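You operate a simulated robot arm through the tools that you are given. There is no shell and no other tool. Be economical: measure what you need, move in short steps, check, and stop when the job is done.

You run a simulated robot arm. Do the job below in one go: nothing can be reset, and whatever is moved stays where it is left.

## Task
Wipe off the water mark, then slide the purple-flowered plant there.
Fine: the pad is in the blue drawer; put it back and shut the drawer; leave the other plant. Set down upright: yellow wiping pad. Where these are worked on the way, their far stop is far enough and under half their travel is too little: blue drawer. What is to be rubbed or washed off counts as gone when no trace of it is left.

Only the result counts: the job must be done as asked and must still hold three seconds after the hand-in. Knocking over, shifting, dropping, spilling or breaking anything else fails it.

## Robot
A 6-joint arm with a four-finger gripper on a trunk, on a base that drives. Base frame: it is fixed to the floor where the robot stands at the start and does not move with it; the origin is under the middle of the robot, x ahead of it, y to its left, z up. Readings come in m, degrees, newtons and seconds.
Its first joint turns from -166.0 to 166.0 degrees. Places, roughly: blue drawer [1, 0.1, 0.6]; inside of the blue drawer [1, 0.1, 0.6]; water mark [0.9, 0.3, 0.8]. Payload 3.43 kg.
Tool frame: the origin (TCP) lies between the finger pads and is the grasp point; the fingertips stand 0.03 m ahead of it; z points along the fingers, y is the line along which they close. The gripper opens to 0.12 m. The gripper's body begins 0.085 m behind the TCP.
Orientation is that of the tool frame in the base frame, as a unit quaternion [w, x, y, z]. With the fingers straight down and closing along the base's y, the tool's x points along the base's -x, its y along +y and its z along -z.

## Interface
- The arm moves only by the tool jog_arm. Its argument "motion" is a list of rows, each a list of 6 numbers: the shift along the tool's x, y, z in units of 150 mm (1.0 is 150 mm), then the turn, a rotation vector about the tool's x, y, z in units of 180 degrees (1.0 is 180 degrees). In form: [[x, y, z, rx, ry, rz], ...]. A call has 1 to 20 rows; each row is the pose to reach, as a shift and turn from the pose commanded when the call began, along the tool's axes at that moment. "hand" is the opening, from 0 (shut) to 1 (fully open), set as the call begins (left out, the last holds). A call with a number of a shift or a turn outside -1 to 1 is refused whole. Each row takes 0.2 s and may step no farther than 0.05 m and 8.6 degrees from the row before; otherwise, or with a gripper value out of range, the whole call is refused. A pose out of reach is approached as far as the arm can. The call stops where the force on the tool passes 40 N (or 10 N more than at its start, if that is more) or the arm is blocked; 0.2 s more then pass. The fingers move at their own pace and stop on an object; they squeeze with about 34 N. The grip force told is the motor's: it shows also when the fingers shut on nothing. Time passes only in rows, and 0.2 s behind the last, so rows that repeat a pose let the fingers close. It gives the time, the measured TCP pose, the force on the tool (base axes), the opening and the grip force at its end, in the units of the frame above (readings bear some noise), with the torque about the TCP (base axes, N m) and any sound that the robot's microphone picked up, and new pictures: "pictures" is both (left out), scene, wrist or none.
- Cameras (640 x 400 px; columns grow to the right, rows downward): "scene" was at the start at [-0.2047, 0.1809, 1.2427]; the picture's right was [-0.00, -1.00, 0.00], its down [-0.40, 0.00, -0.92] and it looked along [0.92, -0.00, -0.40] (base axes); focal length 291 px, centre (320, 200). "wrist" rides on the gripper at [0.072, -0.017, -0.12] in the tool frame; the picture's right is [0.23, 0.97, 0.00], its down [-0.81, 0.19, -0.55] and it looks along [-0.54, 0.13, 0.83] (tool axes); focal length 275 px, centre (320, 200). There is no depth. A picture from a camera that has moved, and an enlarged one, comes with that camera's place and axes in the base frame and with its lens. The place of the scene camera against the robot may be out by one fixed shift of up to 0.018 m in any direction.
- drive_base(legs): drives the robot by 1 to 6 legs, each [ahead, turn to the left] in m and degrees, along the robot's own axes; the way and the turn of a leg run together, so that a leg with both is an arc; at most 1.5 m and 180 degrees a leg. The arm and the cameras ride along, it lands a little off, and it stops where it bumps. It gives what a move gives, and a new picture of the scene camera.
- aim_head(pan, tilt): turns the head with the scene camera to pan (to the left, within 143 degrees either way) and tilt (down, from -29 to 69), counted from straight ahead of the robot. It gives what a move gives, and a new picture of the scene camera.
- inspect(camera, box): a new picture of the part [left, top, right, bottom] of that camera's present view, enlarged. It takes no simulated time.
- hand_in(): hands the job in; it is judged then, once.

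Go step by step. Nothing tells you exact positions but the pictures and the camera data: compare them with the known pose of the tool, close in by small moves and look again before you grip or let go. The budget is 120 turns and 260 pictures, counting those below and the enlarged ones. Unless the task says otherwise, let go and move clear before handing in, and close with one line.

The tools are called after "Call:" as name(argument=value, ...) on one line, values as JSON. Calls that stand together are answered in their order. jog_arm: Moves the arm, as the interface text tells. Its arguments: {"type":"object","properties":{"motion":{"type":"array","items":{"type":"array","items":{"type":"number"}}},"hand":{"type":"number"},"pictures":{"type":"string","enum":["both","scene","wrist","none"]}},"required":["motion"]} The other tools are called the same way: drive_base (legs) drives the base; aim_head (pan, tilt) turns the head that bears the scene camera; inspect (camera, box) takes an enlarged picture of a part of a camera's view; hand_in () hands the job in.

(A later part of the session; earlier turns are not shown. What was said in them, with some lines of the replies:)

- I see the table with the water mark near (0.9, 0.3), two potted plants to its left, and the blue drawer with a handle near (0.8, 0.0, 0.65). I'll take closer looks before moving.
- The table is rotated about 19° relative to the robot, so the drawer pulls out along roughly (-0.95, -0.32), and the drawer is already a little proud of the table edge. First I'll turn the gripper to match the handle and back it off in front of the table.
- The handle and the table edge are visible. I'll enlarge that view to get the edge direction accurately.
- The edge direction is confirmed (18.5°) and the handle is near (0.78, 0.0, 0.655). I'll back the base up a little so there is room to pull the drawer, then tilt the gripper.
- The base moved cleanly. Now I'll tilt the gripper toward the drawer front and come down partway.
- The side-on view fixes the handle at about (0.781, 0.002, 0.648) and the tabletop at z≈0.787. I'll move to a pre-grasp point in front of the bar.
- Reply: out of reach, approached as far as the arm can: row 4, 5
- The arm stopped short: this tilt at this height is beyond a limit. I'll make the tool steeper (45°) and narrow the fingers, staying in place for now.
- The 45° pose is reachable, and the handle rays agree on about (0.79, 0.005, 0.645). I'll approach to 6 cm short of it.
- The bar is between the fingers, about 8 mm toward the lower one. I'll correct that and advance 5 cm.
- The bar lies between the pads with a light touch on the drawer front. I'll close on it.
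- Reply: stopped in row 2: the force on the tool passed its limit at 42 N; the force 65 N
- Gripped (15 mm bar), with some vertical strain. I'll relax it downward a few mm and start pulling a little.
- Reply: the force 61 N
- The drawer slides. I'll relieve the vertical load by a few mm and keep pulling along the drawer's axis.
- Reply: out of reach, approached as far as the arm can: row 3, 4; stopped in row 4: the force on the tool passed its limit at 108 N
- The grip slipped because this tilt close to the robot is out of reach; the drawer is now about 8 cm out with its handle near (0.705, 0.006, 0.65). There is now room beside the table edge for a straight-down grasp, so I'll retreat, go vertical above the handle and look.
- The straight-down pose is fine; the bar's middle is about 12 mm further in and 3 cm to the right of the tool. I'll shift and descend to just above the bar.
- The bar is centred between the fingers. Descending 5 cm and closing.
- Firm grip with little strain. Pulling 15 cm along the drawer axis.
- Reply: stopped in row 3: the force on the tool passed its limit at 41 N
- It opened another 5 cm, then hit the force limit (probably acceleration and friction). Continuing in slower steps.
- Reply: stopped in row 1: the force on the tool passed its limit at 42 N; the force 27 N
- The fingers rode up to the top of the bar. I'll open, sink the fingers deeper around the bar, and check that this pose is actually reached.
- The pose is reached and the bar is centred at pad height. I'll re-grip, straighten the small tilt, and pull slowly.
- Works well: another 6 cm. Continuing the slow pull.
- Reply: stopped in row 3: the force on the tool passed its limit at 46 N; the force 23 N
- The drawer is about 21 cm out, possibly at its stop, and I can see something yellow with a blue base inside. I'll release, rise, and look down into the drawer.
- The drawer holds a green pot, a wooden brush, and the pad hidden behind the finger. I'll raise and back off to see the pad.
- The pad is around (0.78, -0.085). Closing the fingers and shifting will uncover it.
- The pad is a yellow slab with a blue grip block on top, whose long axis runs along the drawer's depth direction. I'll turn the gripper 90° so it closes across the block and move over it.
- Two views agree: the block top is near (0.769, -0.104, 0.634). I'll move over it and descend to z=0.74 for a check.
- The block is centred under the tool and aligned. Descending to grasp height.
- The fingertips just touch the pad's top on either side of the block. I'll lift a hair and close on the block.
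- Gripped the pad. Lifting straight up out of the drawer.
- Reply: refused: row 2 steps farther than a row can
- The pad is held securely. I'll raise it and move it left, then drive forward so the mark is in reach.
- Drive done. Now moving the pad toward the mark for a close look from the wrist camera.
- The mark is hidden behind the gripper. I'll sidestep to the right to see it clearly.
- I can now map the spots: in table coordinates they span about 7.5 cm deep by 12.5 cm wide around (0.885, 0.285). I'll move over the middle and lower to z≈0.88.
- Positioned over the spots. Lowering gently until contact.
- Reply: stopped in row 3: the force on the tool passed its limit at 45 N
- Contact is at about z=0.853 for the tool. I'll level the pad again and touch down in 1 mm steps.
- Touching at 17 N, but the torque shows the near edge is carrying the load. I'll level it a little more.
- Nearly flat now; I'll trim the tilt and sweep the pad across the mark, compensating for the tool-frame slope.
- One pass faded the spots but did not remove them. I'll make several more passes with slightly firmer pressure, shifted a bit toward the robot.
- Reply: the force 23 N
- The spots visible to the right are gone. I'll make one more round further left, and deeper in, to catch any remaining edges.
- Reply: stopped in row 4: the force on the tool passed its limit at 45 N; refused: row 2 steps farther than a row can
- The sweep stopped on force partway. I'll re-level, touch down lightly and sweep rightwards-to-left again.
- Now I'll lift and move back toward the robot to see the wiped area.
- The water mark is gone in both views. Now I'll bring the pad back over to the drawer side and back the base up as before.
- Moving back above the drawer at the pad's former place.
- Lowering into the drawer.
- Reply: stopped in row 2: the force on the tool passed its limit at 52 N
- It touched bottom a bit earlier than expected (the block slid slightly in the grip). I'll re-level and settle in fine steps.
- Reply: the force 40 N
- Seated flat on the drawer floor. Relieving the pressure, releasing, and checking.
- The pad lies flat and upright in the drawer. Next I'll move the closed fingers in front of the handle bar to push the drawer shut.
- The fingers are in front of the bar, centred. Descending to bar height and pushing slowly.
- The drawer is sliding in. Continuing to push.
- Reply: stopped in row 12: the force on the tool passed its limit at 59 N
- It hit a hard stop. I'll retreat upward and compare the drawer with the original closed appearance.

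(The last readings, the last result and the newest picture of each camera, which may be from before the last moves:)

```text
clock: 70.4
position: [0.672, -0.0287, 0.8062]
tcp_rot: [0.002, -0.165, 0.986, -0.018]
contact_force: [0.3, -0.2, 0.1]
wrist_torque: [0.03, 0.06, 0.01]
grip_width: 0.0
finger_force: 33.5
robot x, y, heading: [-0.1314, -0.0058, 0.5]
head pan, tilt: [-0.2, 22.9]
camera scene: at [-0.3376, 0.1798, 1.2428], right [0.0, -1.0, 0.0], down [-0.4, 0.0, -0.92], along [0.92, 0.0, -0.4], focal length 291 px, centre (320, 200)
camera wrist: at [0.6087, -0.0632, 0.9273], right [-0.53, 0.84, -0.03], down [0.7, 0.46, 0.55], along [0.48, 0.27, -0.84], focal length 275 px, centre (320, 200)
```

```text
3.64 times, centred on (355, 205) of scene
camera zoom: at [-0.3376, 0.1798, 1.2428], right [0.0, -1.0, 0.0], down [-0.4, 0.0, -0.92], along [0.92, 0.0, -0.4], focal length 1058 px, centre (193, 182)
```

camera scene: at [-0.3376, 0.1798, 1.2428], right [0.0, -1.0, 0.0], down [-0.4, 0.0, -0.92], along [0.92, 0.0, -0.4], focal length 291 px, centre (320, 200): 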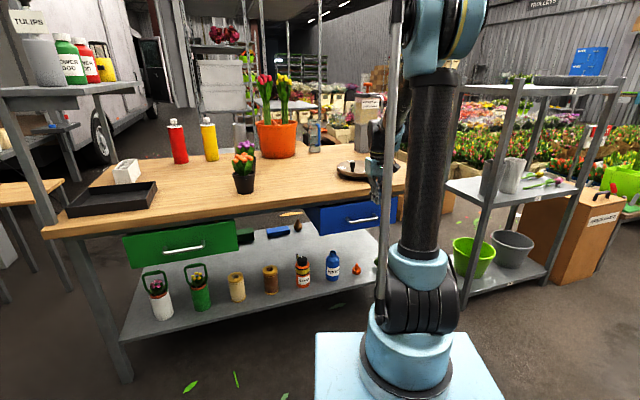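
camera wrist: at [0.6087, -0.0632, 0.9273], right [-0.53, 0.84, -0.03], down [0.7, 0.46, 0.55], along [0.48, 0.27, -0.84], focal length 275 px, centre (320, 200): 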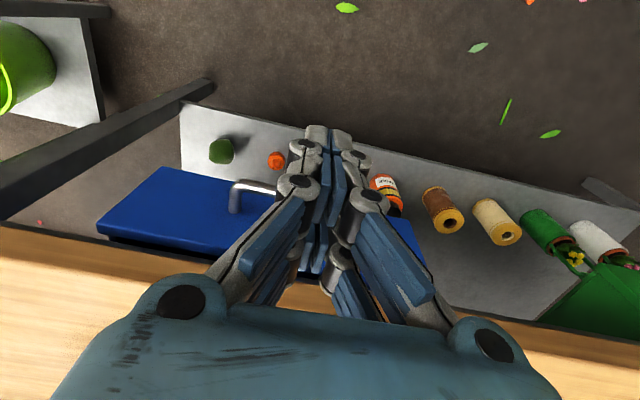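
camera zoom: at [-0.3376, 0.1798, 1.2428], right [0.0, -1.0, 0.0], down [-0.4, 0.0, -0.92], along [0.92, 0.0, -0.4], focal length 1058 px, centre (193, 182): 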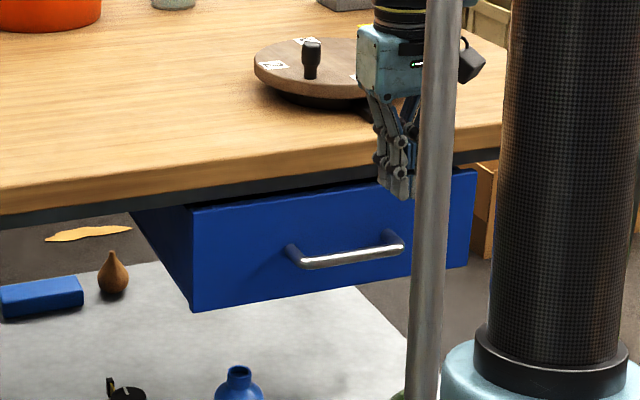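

The drawer matches its original closed look. Now the purple plant, near (0.98, 0.53), behind the orange one: I'll raise the arm and turn the gripper so it can later reach in sideways from the right, clear of the orange plant.

Call:
jog_arm(motion=[[0, 0, -0.07, 0, 0, 0.0448], [0, 0, -0.14, 0, 0, 0.0896], [0, 0, -0.21, 0, 0, 0.1344], [0, 0, -0.28, 0, 0, 0.179], [0, 0, -0.35, 0, 0, 0.224], [0, 0, -0.42, 0, 0, 0.2688], [0, 0, -0.49, 0, 0, 0.3136], [0, 0, -0.56, 0, 0, 0.358], [0, 0, -0.63, 0, 0, 0.403], [0, 0, -0.7, 0, 0, 0.448], [0, 0, -0.77, 0, 0, 0.4928], [0, 0, -0.84, 0, 0, 0.5376], [0, 0, -0.9, 0, 0, 0.582], [0, 0, -0.95, 0, 0, 0.627], [0, 0, -1, 0, 0, 0.672], [0, 0, -1, 0, 0, 0.7167]], hand=1.0)

```text
clock: 73.8
position: [0.6715, -0.0223, 0.9543]
tcp_rot: [0.016, 0.82, 0.572, -0.005]
contact_force: [-0.1, 0.2, 0.1]
wrist_torque: [-0.01, 0.0, 0.01]
grip_width: 0.1202
finger_force: 0.0
robot x, y, heading: [-0.1323, -0.0039, 0.1]
head pan, tilt: [-0.2, 22.9]
camera scene: at [-0.3378, 0.1799, 1.2427], right [0.0, -1.0, 0.0], down [-0.4, 0.0, -0.92], along [0.92, 0.0, -0.4], focal length 291 px, centre (320, 200)
camera wrist: at [0.678, 0.0553, 1.0742], right [0.99, -0.12, 0.01], down [-0.11, -0.81, 0.58], along [-0.06, -0.58, -0.82], focal length 275 px, centre (320, 200)
```

scene: 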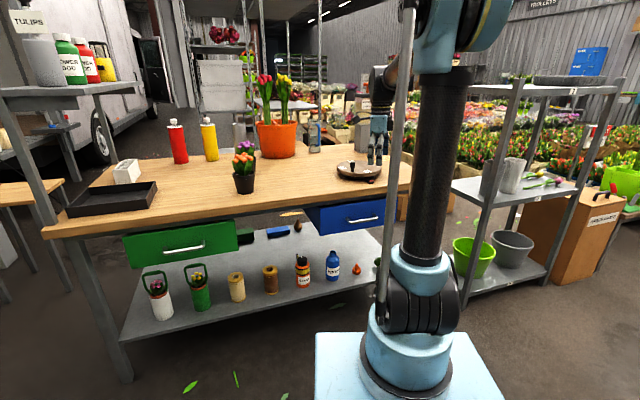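
wrist: 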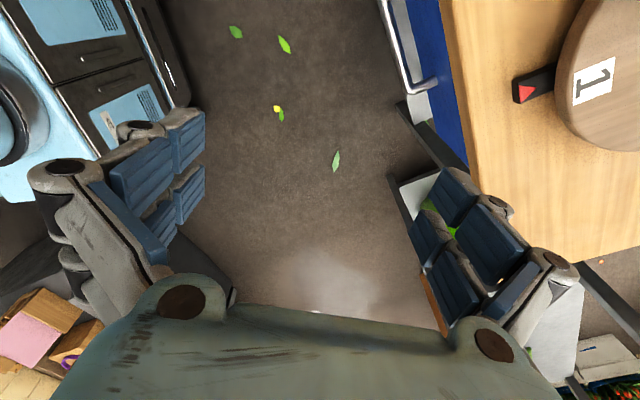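

Orientation is right. I'll raise and swing the arm left, then drive forward toward the table.

Call:
jog_arm(motion=[[0.1, -0.1, -0.2, 0, 0, 0], [0.25, -0.25, -0.35, 0, 0, 0], [0.4, -0.4, -0.5, 0, 0, 0], [0.6, -0.6, -0.53, 0, 0, 0], [0.8, -0.78, -0.53, 0, 0, 0], [1.0, -0.94, -0.53, 0, 0, 0]], pictures="none")

Call:
drive_base(legs=[[0.33, 0]])

```text
clock: 75.2
position: [0.5864, 0.1723, 1.0309]
tcp_rot: [0.016, 0.819, 0.573, -0.005]
contact_force: [-0.1, -0.5, -0.5]
wrist_torque: [0.0, 0.02, -0.01]
grip_width: 0.1201
finger_force: 0.0
robot x, y, heading: [-0.1318, -0.0051, 0.0]
head pan, tilt: [-0.2, 22.9]
```

```text
clock: 77.4
position: [0.9169, 0.1748, 1.0312]
tcp_rot: [0.016, 0.818, 0.575, -0.005]
contact_force: [-1.0, -1.0, 0.1]
wrist_torque: [0.04, -0.02, 0.01]
grip_width: 0.1203
finger_force: 0.1
robot x, y, heading: [0.1962, -0.0034, 0.4]
head pan, tilt: [-0.2, 22.9]
camera scene: at [-0.0082, 0.1807, 1.2427], right [0.0, -1.0, 0.0], down [-0.4, 0.0, -0.92], along [0.92, 0.0, -0.4], focal length 291 px, centre (320, 200)
```

scene: 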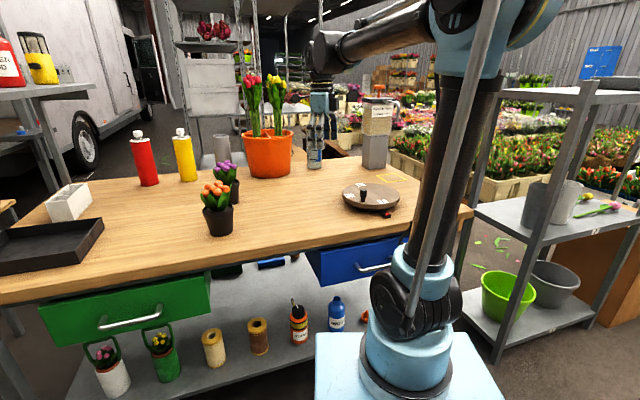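

Good position. Now I'll tilt the gripper toward the plant and look.

Call:
jog_arm(motion=[[0, 0, 0, 0, 0.0417, 0], [0, 0, 0, 0, 0.0833, 0], [0, 0, 0, 0, 0.125, 0], [0, 0, 0, 0, 0.1667, 0], [0, 0, 0, 0, 0.208, 0], [0, 0, 0, 0, 0.25, 0], [0, 0, 0, 0, 0.2917, 0], [0, 0, 0, 0, 0.333, 0]])

Call:
inspect(camera="scene", box=[170, 130, 350, 250])

```text
clock: 79.2
position: [0.9052, 0.1758, 1.0369]
tcp_rot: [-0.27, 0.708, 0.508, 0.409]
contact_force: [-0.5, -0.6, -0.1]
wrist_torque: [0.0, 0.02, 0.02]
grip_width: 0.12
finger_force: 0.0
robot x, y, heading: [0.1982, -0.0026, -0.1]
head pan, tilt: [-0.2, 22.9]
camera scene: at [-0.0083, 0.1806, 1.2427], right [0.0, -1.0, 0.0], down [-0.4, 0.0, -0.92], along [0.92, 0.0, -0.4], focal length 291 px, centre (320, 200)
camera wrist: at [0.8627, 0.1211, 1.1624], right [0.95, -0.22, 0.23], down [-0.11, -0.91, -0.4], along [0.3, 0.35, -0.89], focal length 275 px, centre (320, 200)
```

scene: 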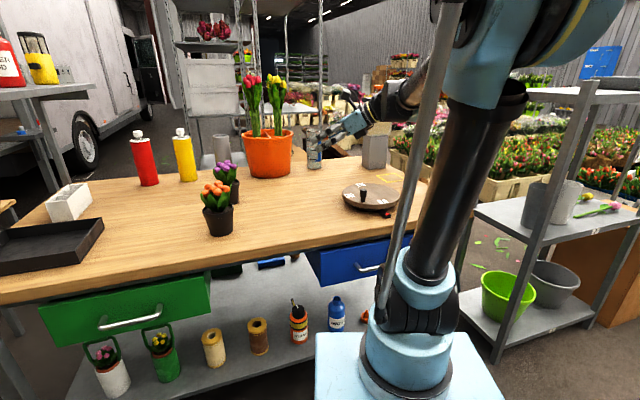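
wrist: 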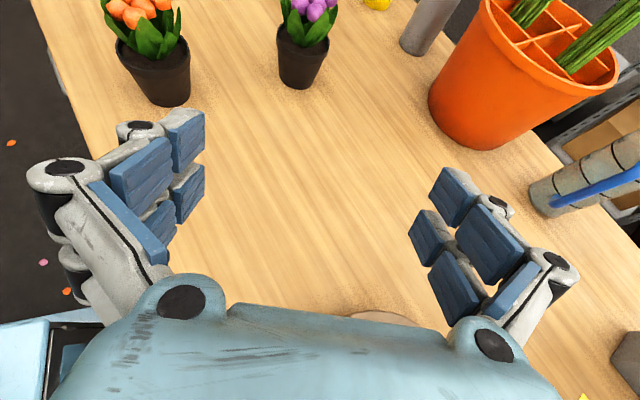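

```text
3.33 times, centred on (260, 190) of scene
camera zoom: at [-0.0083, 0.1806, 1.2427], right [0.0, -1.0, 0.0], down [-0.4, 0.0, -0.92], along [0.92, 0.0, -0.4], focal length 970 px, centre (520, 233)
```

zoom: 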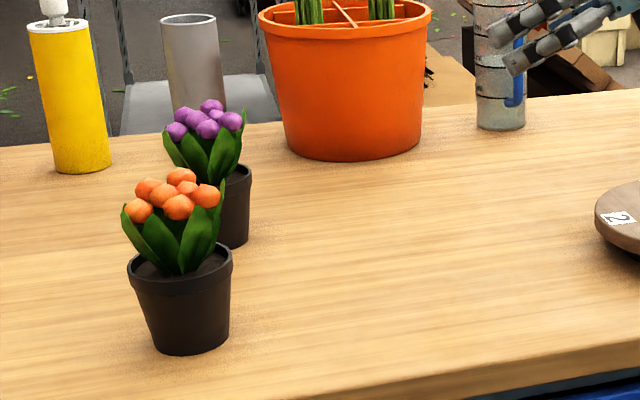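

Both views agree: the purple pot's base is at about (1.004, 0.511), rim ~9 cm wide; the orange is at (0.79, 0.46). The tool axis points almost straight at it, so I'll advance 15 cm along it.

Call:
jog_arm(motion=[[0.003, -0.05, 0.2, 0, 0, 0], [0.006, -0.1, 0.4, 0, 0, 0], [0.009, -0.15, 0.6, 0, 0, 0], [0.012, -0.19, 0.8, 0, 0, 0], [0.015, -0.19, 1.0, 0, 0, 0]], pictures="wrist")

```text
clock: 80.4
position: [0.9243, 0.3085, 0.9624]
tcp_rot: [-0.27, 0.709, 0.508, 0.409]
contact_force: [0.0, 0.0, -0.3]
wrist_torque: [0.0, -0.01, 0.01]
grip_width: 0.1197
finger_force: 0.0
robot x, y, heading: [0.1961, -0.0075, 0.3]
head pan, tilt: [-0.2, 22.9]
camera wrist: at [0.8822, 0.254, 1.0862], right [0.95, -0.22, 0.23], down [-0.11, -0.91, -0.4], along [0.29, 0.35, -0.89], focal length 275 px, centre (320, 200)
```

wrist: 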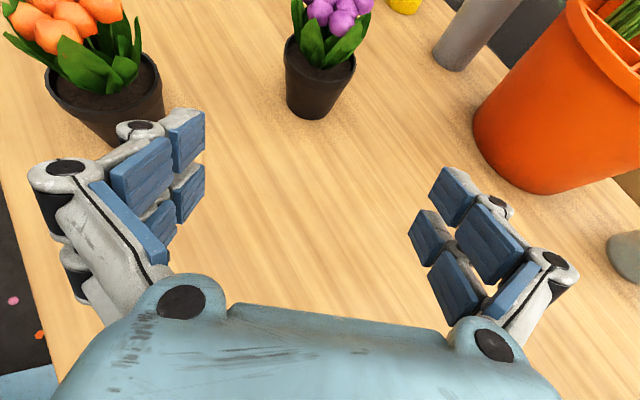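

Everything lines up; the pot is centred on the tool axis about 26 cm ahead. Advancing another 13 cm.

Call:
jog_arm(motion=[[-0.005, 0, 0.22, 0, 0, 0], [-0.01, 0, 0.44, 0, 0, 0], [-0.015, 0, 0.66, 0, 0, 0], [-0.02, 0, 0.87, 0, 0, 0]])

```text
clock: 81.4
position: [0.9638, 0.4083, 0.8898]
tcp_rot: [-0.27, 0.709, 0.507, 0.409]
contact_force: [0.2, -0.1, 0.3]
wrist_torque: [0.02, -0.05, -0.06]
grip_width: 0.1198
finger_force: 0.2
robot x, y, heading: [0.1981, -0.0032, 0.2]
head pan, tilt: [-0.2, 22.9]
camera scene: at [-0.0085, 0.1806, 1.2427], right [0.0, -1.0, 0.0], down [-0.4, 0.0, -0.92], along [0.92, 0.0, -0.4], focal length 291 px, centre (320, 200)
camera wrist: at [0.922, 0.3542, 1.0145], right [0.95, -0.22, 0.23], down [-0.11, -0.91, -0.4], along [0.29, 0.35, -0.89], focal length 275 px, centre (320, 200)
```

scene: 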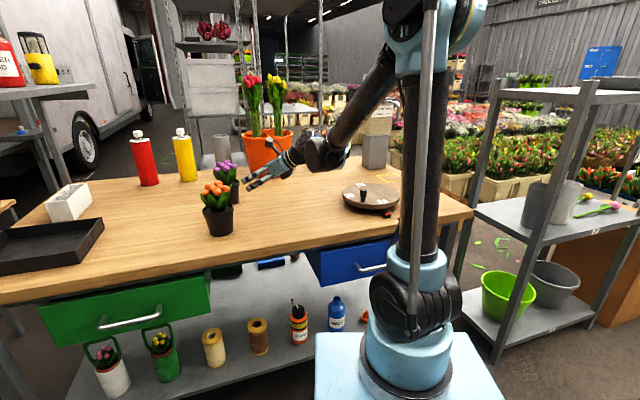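
wrist: 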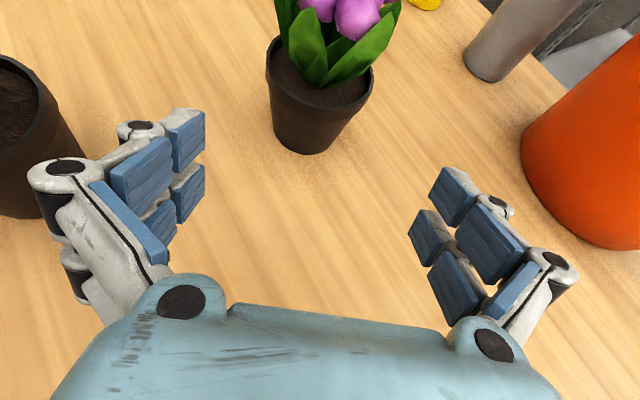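

The pot is centred within 5 mm. Making the final advance to pot mid-height.

Call:
jog_arm(motion=[[0.003, -0.033, 0.2, 0, 0, 0], [0.005, -0.033, 0.4, 0, 0, 0], [0.008, -0.033, 0.6, 0, 0, 0], [0.01, -0.033, 0.7, 0, 0, 0], [0.01, -0.033, 0.8, 0, 0, 0]], pictures="wrist")

Call:
inspect(camera="scene", box=[170, 130, 350, 250])

```text
clock: 82.6
position: [0.9973, 0.5063, 0.8311]
tcp_rot: [-0.268, 0.709, 0.506, 0.41]
contact_force: [0.1, 0.1, 0.0]
wrist_torque: [0.02, 0.0, -0.03]
grip_width: 0.1202
finger_force: 0.0
robot x, y, heading: [0.1992, -0.0045, 0.2]
head pan, tilt: [-0.2, 22.9]
camera wrist: at [0.956, 0.4519, 0.9542], right [0.95, -0.22, 0.23], down [-0.11, -0.91, -0.4], along [0.29, 0.35, -0.89], focal length 275 px, centre (320, 200)
```

wrist: 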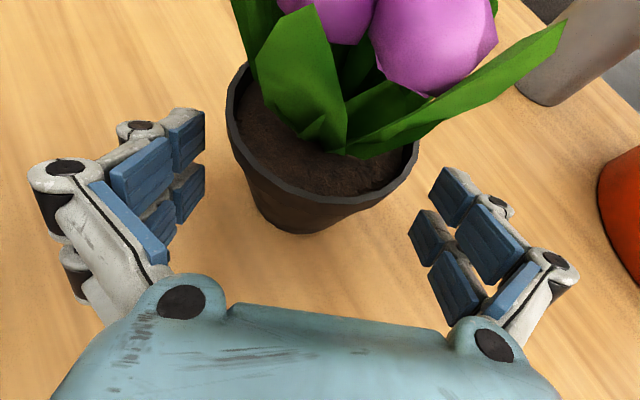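

```text
3.33 times, centred on (260, 190) of scene
camera zoom: at [-0.0083, 0.1806, 1.2427], right [0.0, -1.0, 0.0], down [-0.4, 0.0, -0.92], along [0.92, 0.0, -0.4], focal length 970 px, centre (520, 233)
```

zoom: 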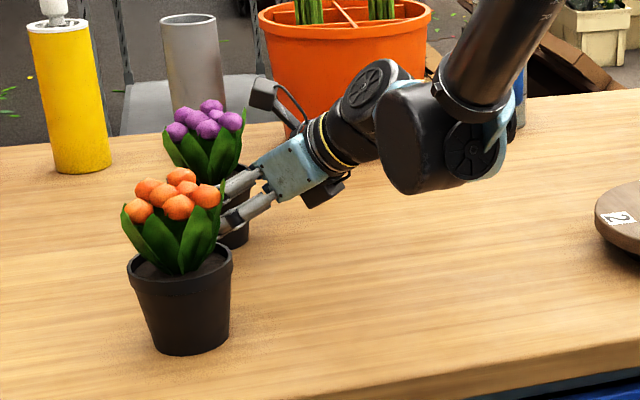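

The pot stands centred between the pads, its axis about 1 cm beyond the grasp point. I'll advance that centimetre and close.

Call:
jog_arm(motion=[[0.02, 0, 0.04, 0, 0, 0], [0.035, 0, 0.07, 0, 0, 0]], pictures="none")

Call:
jog_arm(motion=[[0, 0, 0, 0, 0, 0], [0, 0, 0, 0, 0, 0], [0, 0, 0, 0, 0, 0]], hand=0.5, pictures="wrist")

```text
clock: 83.2
position: [1.0004, 0.5184, 0.8277]
tcp_rot: [-0.269, 0.709, 0.507, 0.409]
contact_force: [0.3, -0.4, -0.8]
wrist_torque: [-0.02, 0.01, 0.01]
grip_width: 0.1199
finger_force: 0.1
robot x, y, heading: [0.2013, -0.0042, 0.2]
head pan, tilt: [-0.2, 22.9]
```

```text
clock: 84.0
position: [1.0005, 0.5185, 0.8286]
tcp_rot: [-0.27, 0.709, 0.507, 0.409]
contact_force: [2.5, -0.6, 3.2]
wrist_torque: [0.02, -0.33, -0.04]
grip_width: 0.0842
finger_force: 34.2
robot x, y, heading: [0.1961, -0.0014, 0.2]
head pan, tilt: [-0.2, 22.9]
camera wrist: at [0.9586, 0.4636, 0.9524], right [0.95, -0.22, 0.23], down [-0.11, -0.91, -0.4], along [0.29, 0.35, -0.89], focal length 275 px, centre (320, 200)
```

wrist: 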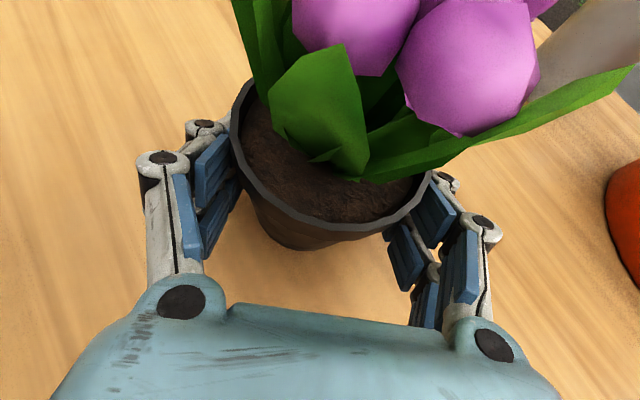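

The pot is held firmly (84 mm). Sliding it in the table plane toward the wiped spot, first half.

Call:
jog_arm(motion=[[-0.055, -0.008, -0.094, 0, 0, 0], [-0.111, -0.018, -0.186, 0, 0, 0], [-0.167, -0.03, -0.278, 0, 0, 0], [-0.223, -0.042, -0.37, 0, 0, 0], [-0.279, -0.055, -0.462, 0, 0, 0], [-0.335, -0.07, -0.555, 0, 0, 0], [-0.39, -0.082, -0.647, 0, 0, 0], [-0.445, -0.095, -0.739, 0, 0, 0]])

```text
clock: 85.8
position: [0.9429, 0.3981, 0.8296]
tcp_rot: [-0.27, 0.708, 0.508, 0.409]
contact_force: [1.4, -0.3, -0.9]
wrist_torque: [-0.02, -0.01, 0.05]
grip_width: 0.0838
finger_force: 33.9
robot x, y, heading: [0.2016, -0.0039, 0.3]
head pan, tilt: [-0.2, 22.9]
camera scene: at [-0.008, 0.1807, 1.2427], right [0.0, -1.0, 0.0], down [-0.4, 0.0, -0.92], along [0.92, 0.0, -0.4], focal length 291 px, centre (320, 200)
camera wrist: at [0.9004, 0.3434, 0.953], right [0.95, -0.22, 0.23], down [-0.11, -0.91, -0.4], along [0.29, 0.35, -0.89], focal length 275 px, centre (320, 200)
```

scene: 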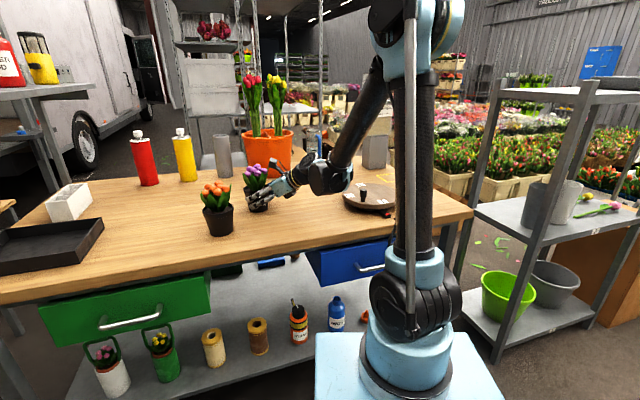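
wrist: 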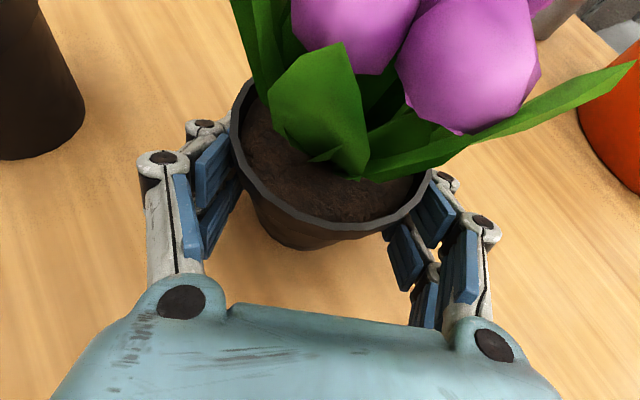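

Sliding well, clear of the orange plant. Second half now.

Call:
jog_arm(motion=[[-0.055, -0.013, -0.09, 0, 0, 0], [-0.11, -0.025, -0.18, 0, 0, 0], [-0.165, -0.038, -0.27, 0, 0, 0], [-0.22, -0.05, -0.36, 0, 0, 0], [-0.275, -0.063, -0.45, 0, 0, 0], [-0.33, -0.075, -0.54, 0, 0, 0], [-0.385, -0.088, -0.63, 0, 0, 0], [-0.439, -0.1, -0.72, 0, 0, 0]])

```text
clock: 87.6
position: [0.8861, 0.286, 0.8273]
tcp_rot: [-0.269, 0.709, 0.507, 0.409]
contact_force: [1.4, 4.6, 16.7]
wrist_torque: [0.22, -0.04, -0.12]
grip_width: 0.0837
finger_force: 33.9
robot x, y, heading: [0.1975, -0.0069, 0.2]
head pan, tilt: [-0.2, 22.9]
camera scene: at [-0.0087, 0.1805, 1.2426], right [0.0, -1.0, 0.0], down [-0.4, 0.0, -0.92], along [0.92, 0.0, -0.4], focal length 291 px, centre (320, 200)
camera wrist: at [0.8435, 0.2311, 0.9511], right [0.95, -0.22, 0.23], down [-0.11, -0.91, -0.4], along [0.29, 0.35, -0.89], focal length 275 px, centre (320, 200)
```

scene: 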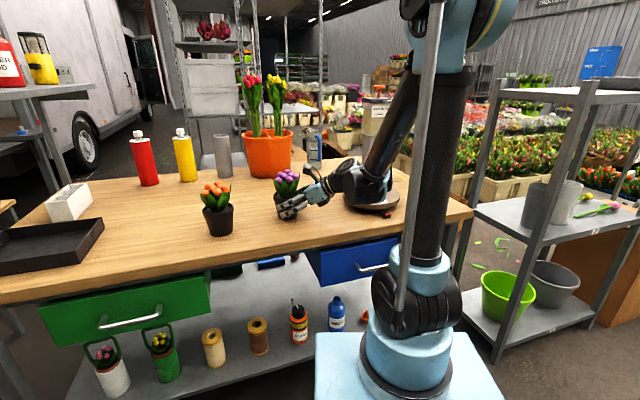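
wrist: 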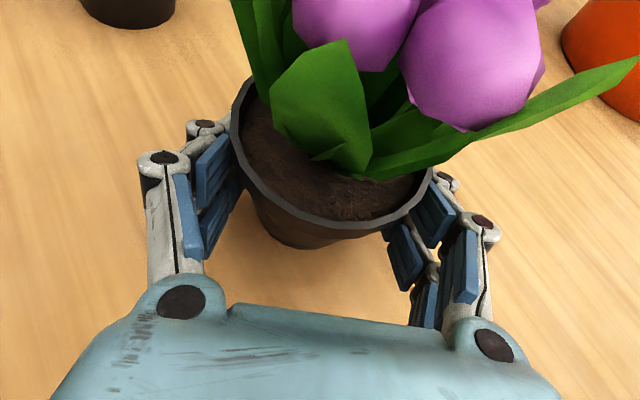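

The pot is on the spot, pressing lightly on the table. I'll relax that, open, and check before withdrawing.

Call:
jog_arm(motion=[[0.0045, 0, -0.0027, 0, 0, 0], [0.0045, 0, -0.0027, 0, 0, 0]], pictures="none")

Call:
jog_arm(motion=[[0, 0, 0, 0, 0, 0], [0, 0, 0, 0, 0, 0], [0, 0, 0, 0, 0, 0]], hand=1.0, pictures="wrist")

```text
clock: 88.2
position: [0.8853, 0.2856, 0.827]
tcp_rot: [-0.269, 0.709, 0.507, 0.409]
contact_force: [0.2, 0.5, 0.6]
wrist_torque: [-0.03, 0.0, -0.01]
grip_width: 0.0832
finger_force: 33.6
robot x, y, heading: [0.2001, -0.0039, 0.3]
head pan, tilt: [-0.2, 22.9]
```

```text
clock: 89.0
position: [0.8861, 0.2856, 0.8275]
tcp_rot: [-0.269, 0.71, 0.507, 0.409]
contact_force: [-0.2, 0.3, -0.3]
wrist_torque: [0.01, 0.01, -0.03]
grip_width: 0.1199
finger_force: 0.0
robot x, y, heading: [0.2012, -0.0041, 0.0]
head pan, tilt: [-0.2, 22.9]
camera wrist: at [0.8435, 0.2312, 0.9517], right [0.95, -0.22, 0.23], down [-0.11, -0.91, -0.4], along [0.29, 0.35, -0.89], focal length 275 px, centre (320, 200)
```

wrist: 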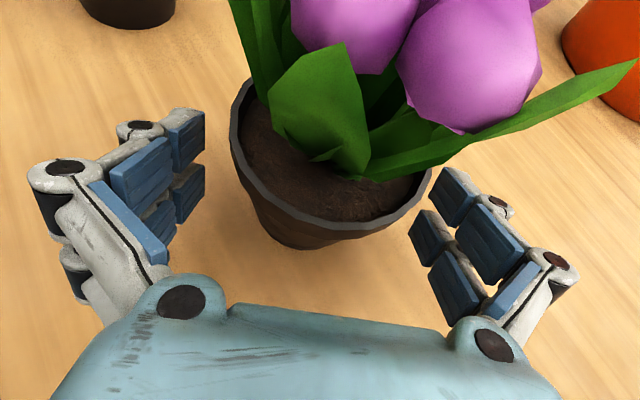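

Released and standing upright. Withdrawing back along the tool axis.

Call:
jog_arm(motion=[[0, 0, -0.15, 0, 0, 0], [0, 0, -0.35, 0, 0, 0], [0, 0, -0.6, 0, 0, 0], [0, 0, -0.8, 0, 0, 0], [0, 0, -1.0, 0, 0, 0]], pictures="wrist")

Call:
inspect(camera="scene", box=[170, 130, 420, 290])

```text
clock: 90.2
position: [0.8405, 0.1648, 0.9086]
tcp_rot: [-0.269, 0.71, 0.506, 0.41]
contact_force: [0.8, 0.4, -0.3]
wrist_torque: [0.02, 0.05, 0.01]
grip_width: 0.12
finger_force: 0.1
robot x, y, heading: [0.1965, -0.0031, 0.3]
head pan, tilt: [-0.2, 22.9]
camera wrist: at [0.7986, 0.1114, 1.0327], right [0.95, -0.22, 0.23], down [-0.11, -0.91, -0.4], along [0.29, 0.35, -0.89], focal length 275 px, centre (320, 200)
```

wrist: 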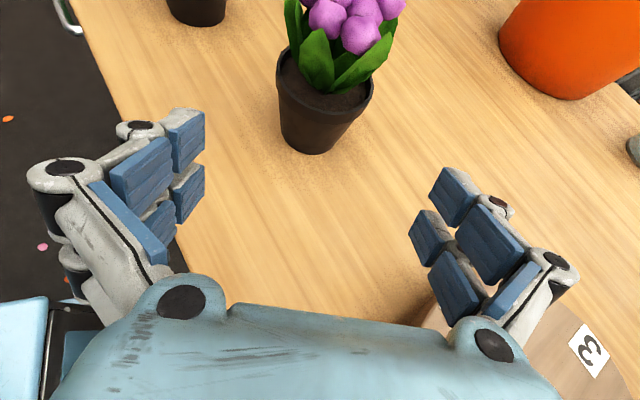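

```text
2.50 times, centred on (295, 210) of scene
camera zoom: at [-0.0082, 0.1806, 1.2427], right [0.0, -1.0, 0.0], down [-0.4, 0.0, -0.92], along [0.92, 0.0, -0.4], focal length 727 px, centre (382, 175)
```

zoom: 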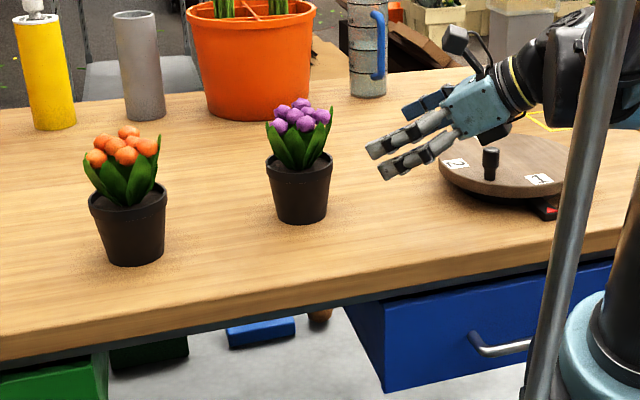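

The purple plant stands on the former mark (scene ray agrees within 1 cm), the orange one is untouched. I'll raise the arm and drive back to the start position to compare the drawer with the very first picture.

Call:
jog_arm(motion=[[0.17, 0, -0.1, 0, 0, 0], [0.34, 0, -0.2, 0, 0, 0], [0.51, 0, -0.3, 0, 0, 0], [0.68, 0, -0.4, 0, 0, 0], [0.85, 0, -0.52, 0, 0, 0]], pictures="none")

Call:
drive_base(legs=[[-0.2, 0]])

Call:
inspect(camera="scene", box=[200, 130, 420, 268])

```text
clock: 91.4
position: [0.8353, 0.1671, 1.0562]
tcp_rot: [-0.269, 0.709, 0.508, 0.409]
contact_force: [0.3, 0.2, -0.9]
wrist_torque: [0.05, 0.01, 0.0]
grip_width: 0.12
finger_force: 0.2
robot x, y, heading: [0.1963, -0.0001, 0.2]
head pan, tilt: [-0.2, 22.9]
```

```text
clock: 93.0
position: [0.6397, 0.1649, 1.0571]
tcp_rot: [-0.27, 0.709, 0.507, 0.409]
contact_force: [0.1, -0.5, -0.2]
wrist_torque: [0.0, 0.07, 0.0]
grip_width: 0.1199
finger_force: 0.0
robot x, y, heading: [0.0073, -0.0055, 0.5]
head pan, tilt: [-0.2, 22.9]
camera scene: at [-0.2043, 0.1794, 1.2427], right [0.0, -1.0, 0.0], down [-0.4, 0.0, -0.92], along [0.92, 0.0, -0.4], focal length 291 px, centre (320, 200)
```

scene: 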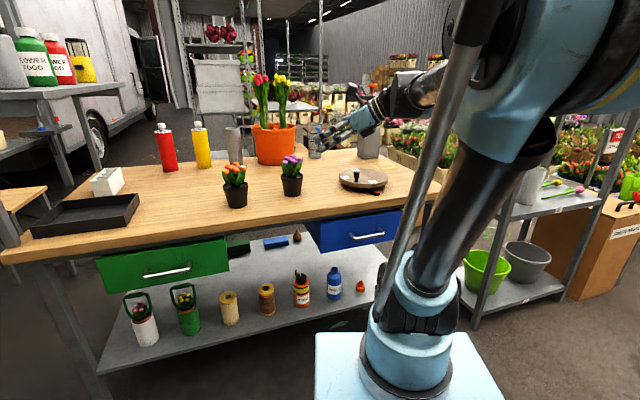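

```text
2.90 times, centred on (310, 199) of scene
camera zoom: at [-0.2043, 0.1794, 1.2427], right [0.0, -1.0, 0.0], down [-0.4, 0.0, -0.92], along [0.92, 0.0, -0.4], focal length 843 px, centre (349, 203)
```

zoom: 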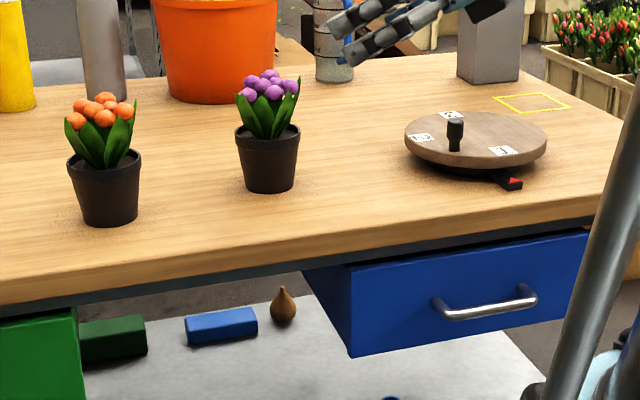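

The drawer sits exactly as in the first picture, the purple plant covers the wiped spot, and the orange plant and everything else are where they were. The arm is clear, so I'm handing in.

Call:
hand_in()

```text
The job is handed in.
```

The water mark is wiped off with no trace left in the pictures. The purple-flowered plant stands on that spot, about 1 cm from the mark's centre. The pad is back upright in the blue drawer, which is shut, and the orange plant was left where it was.
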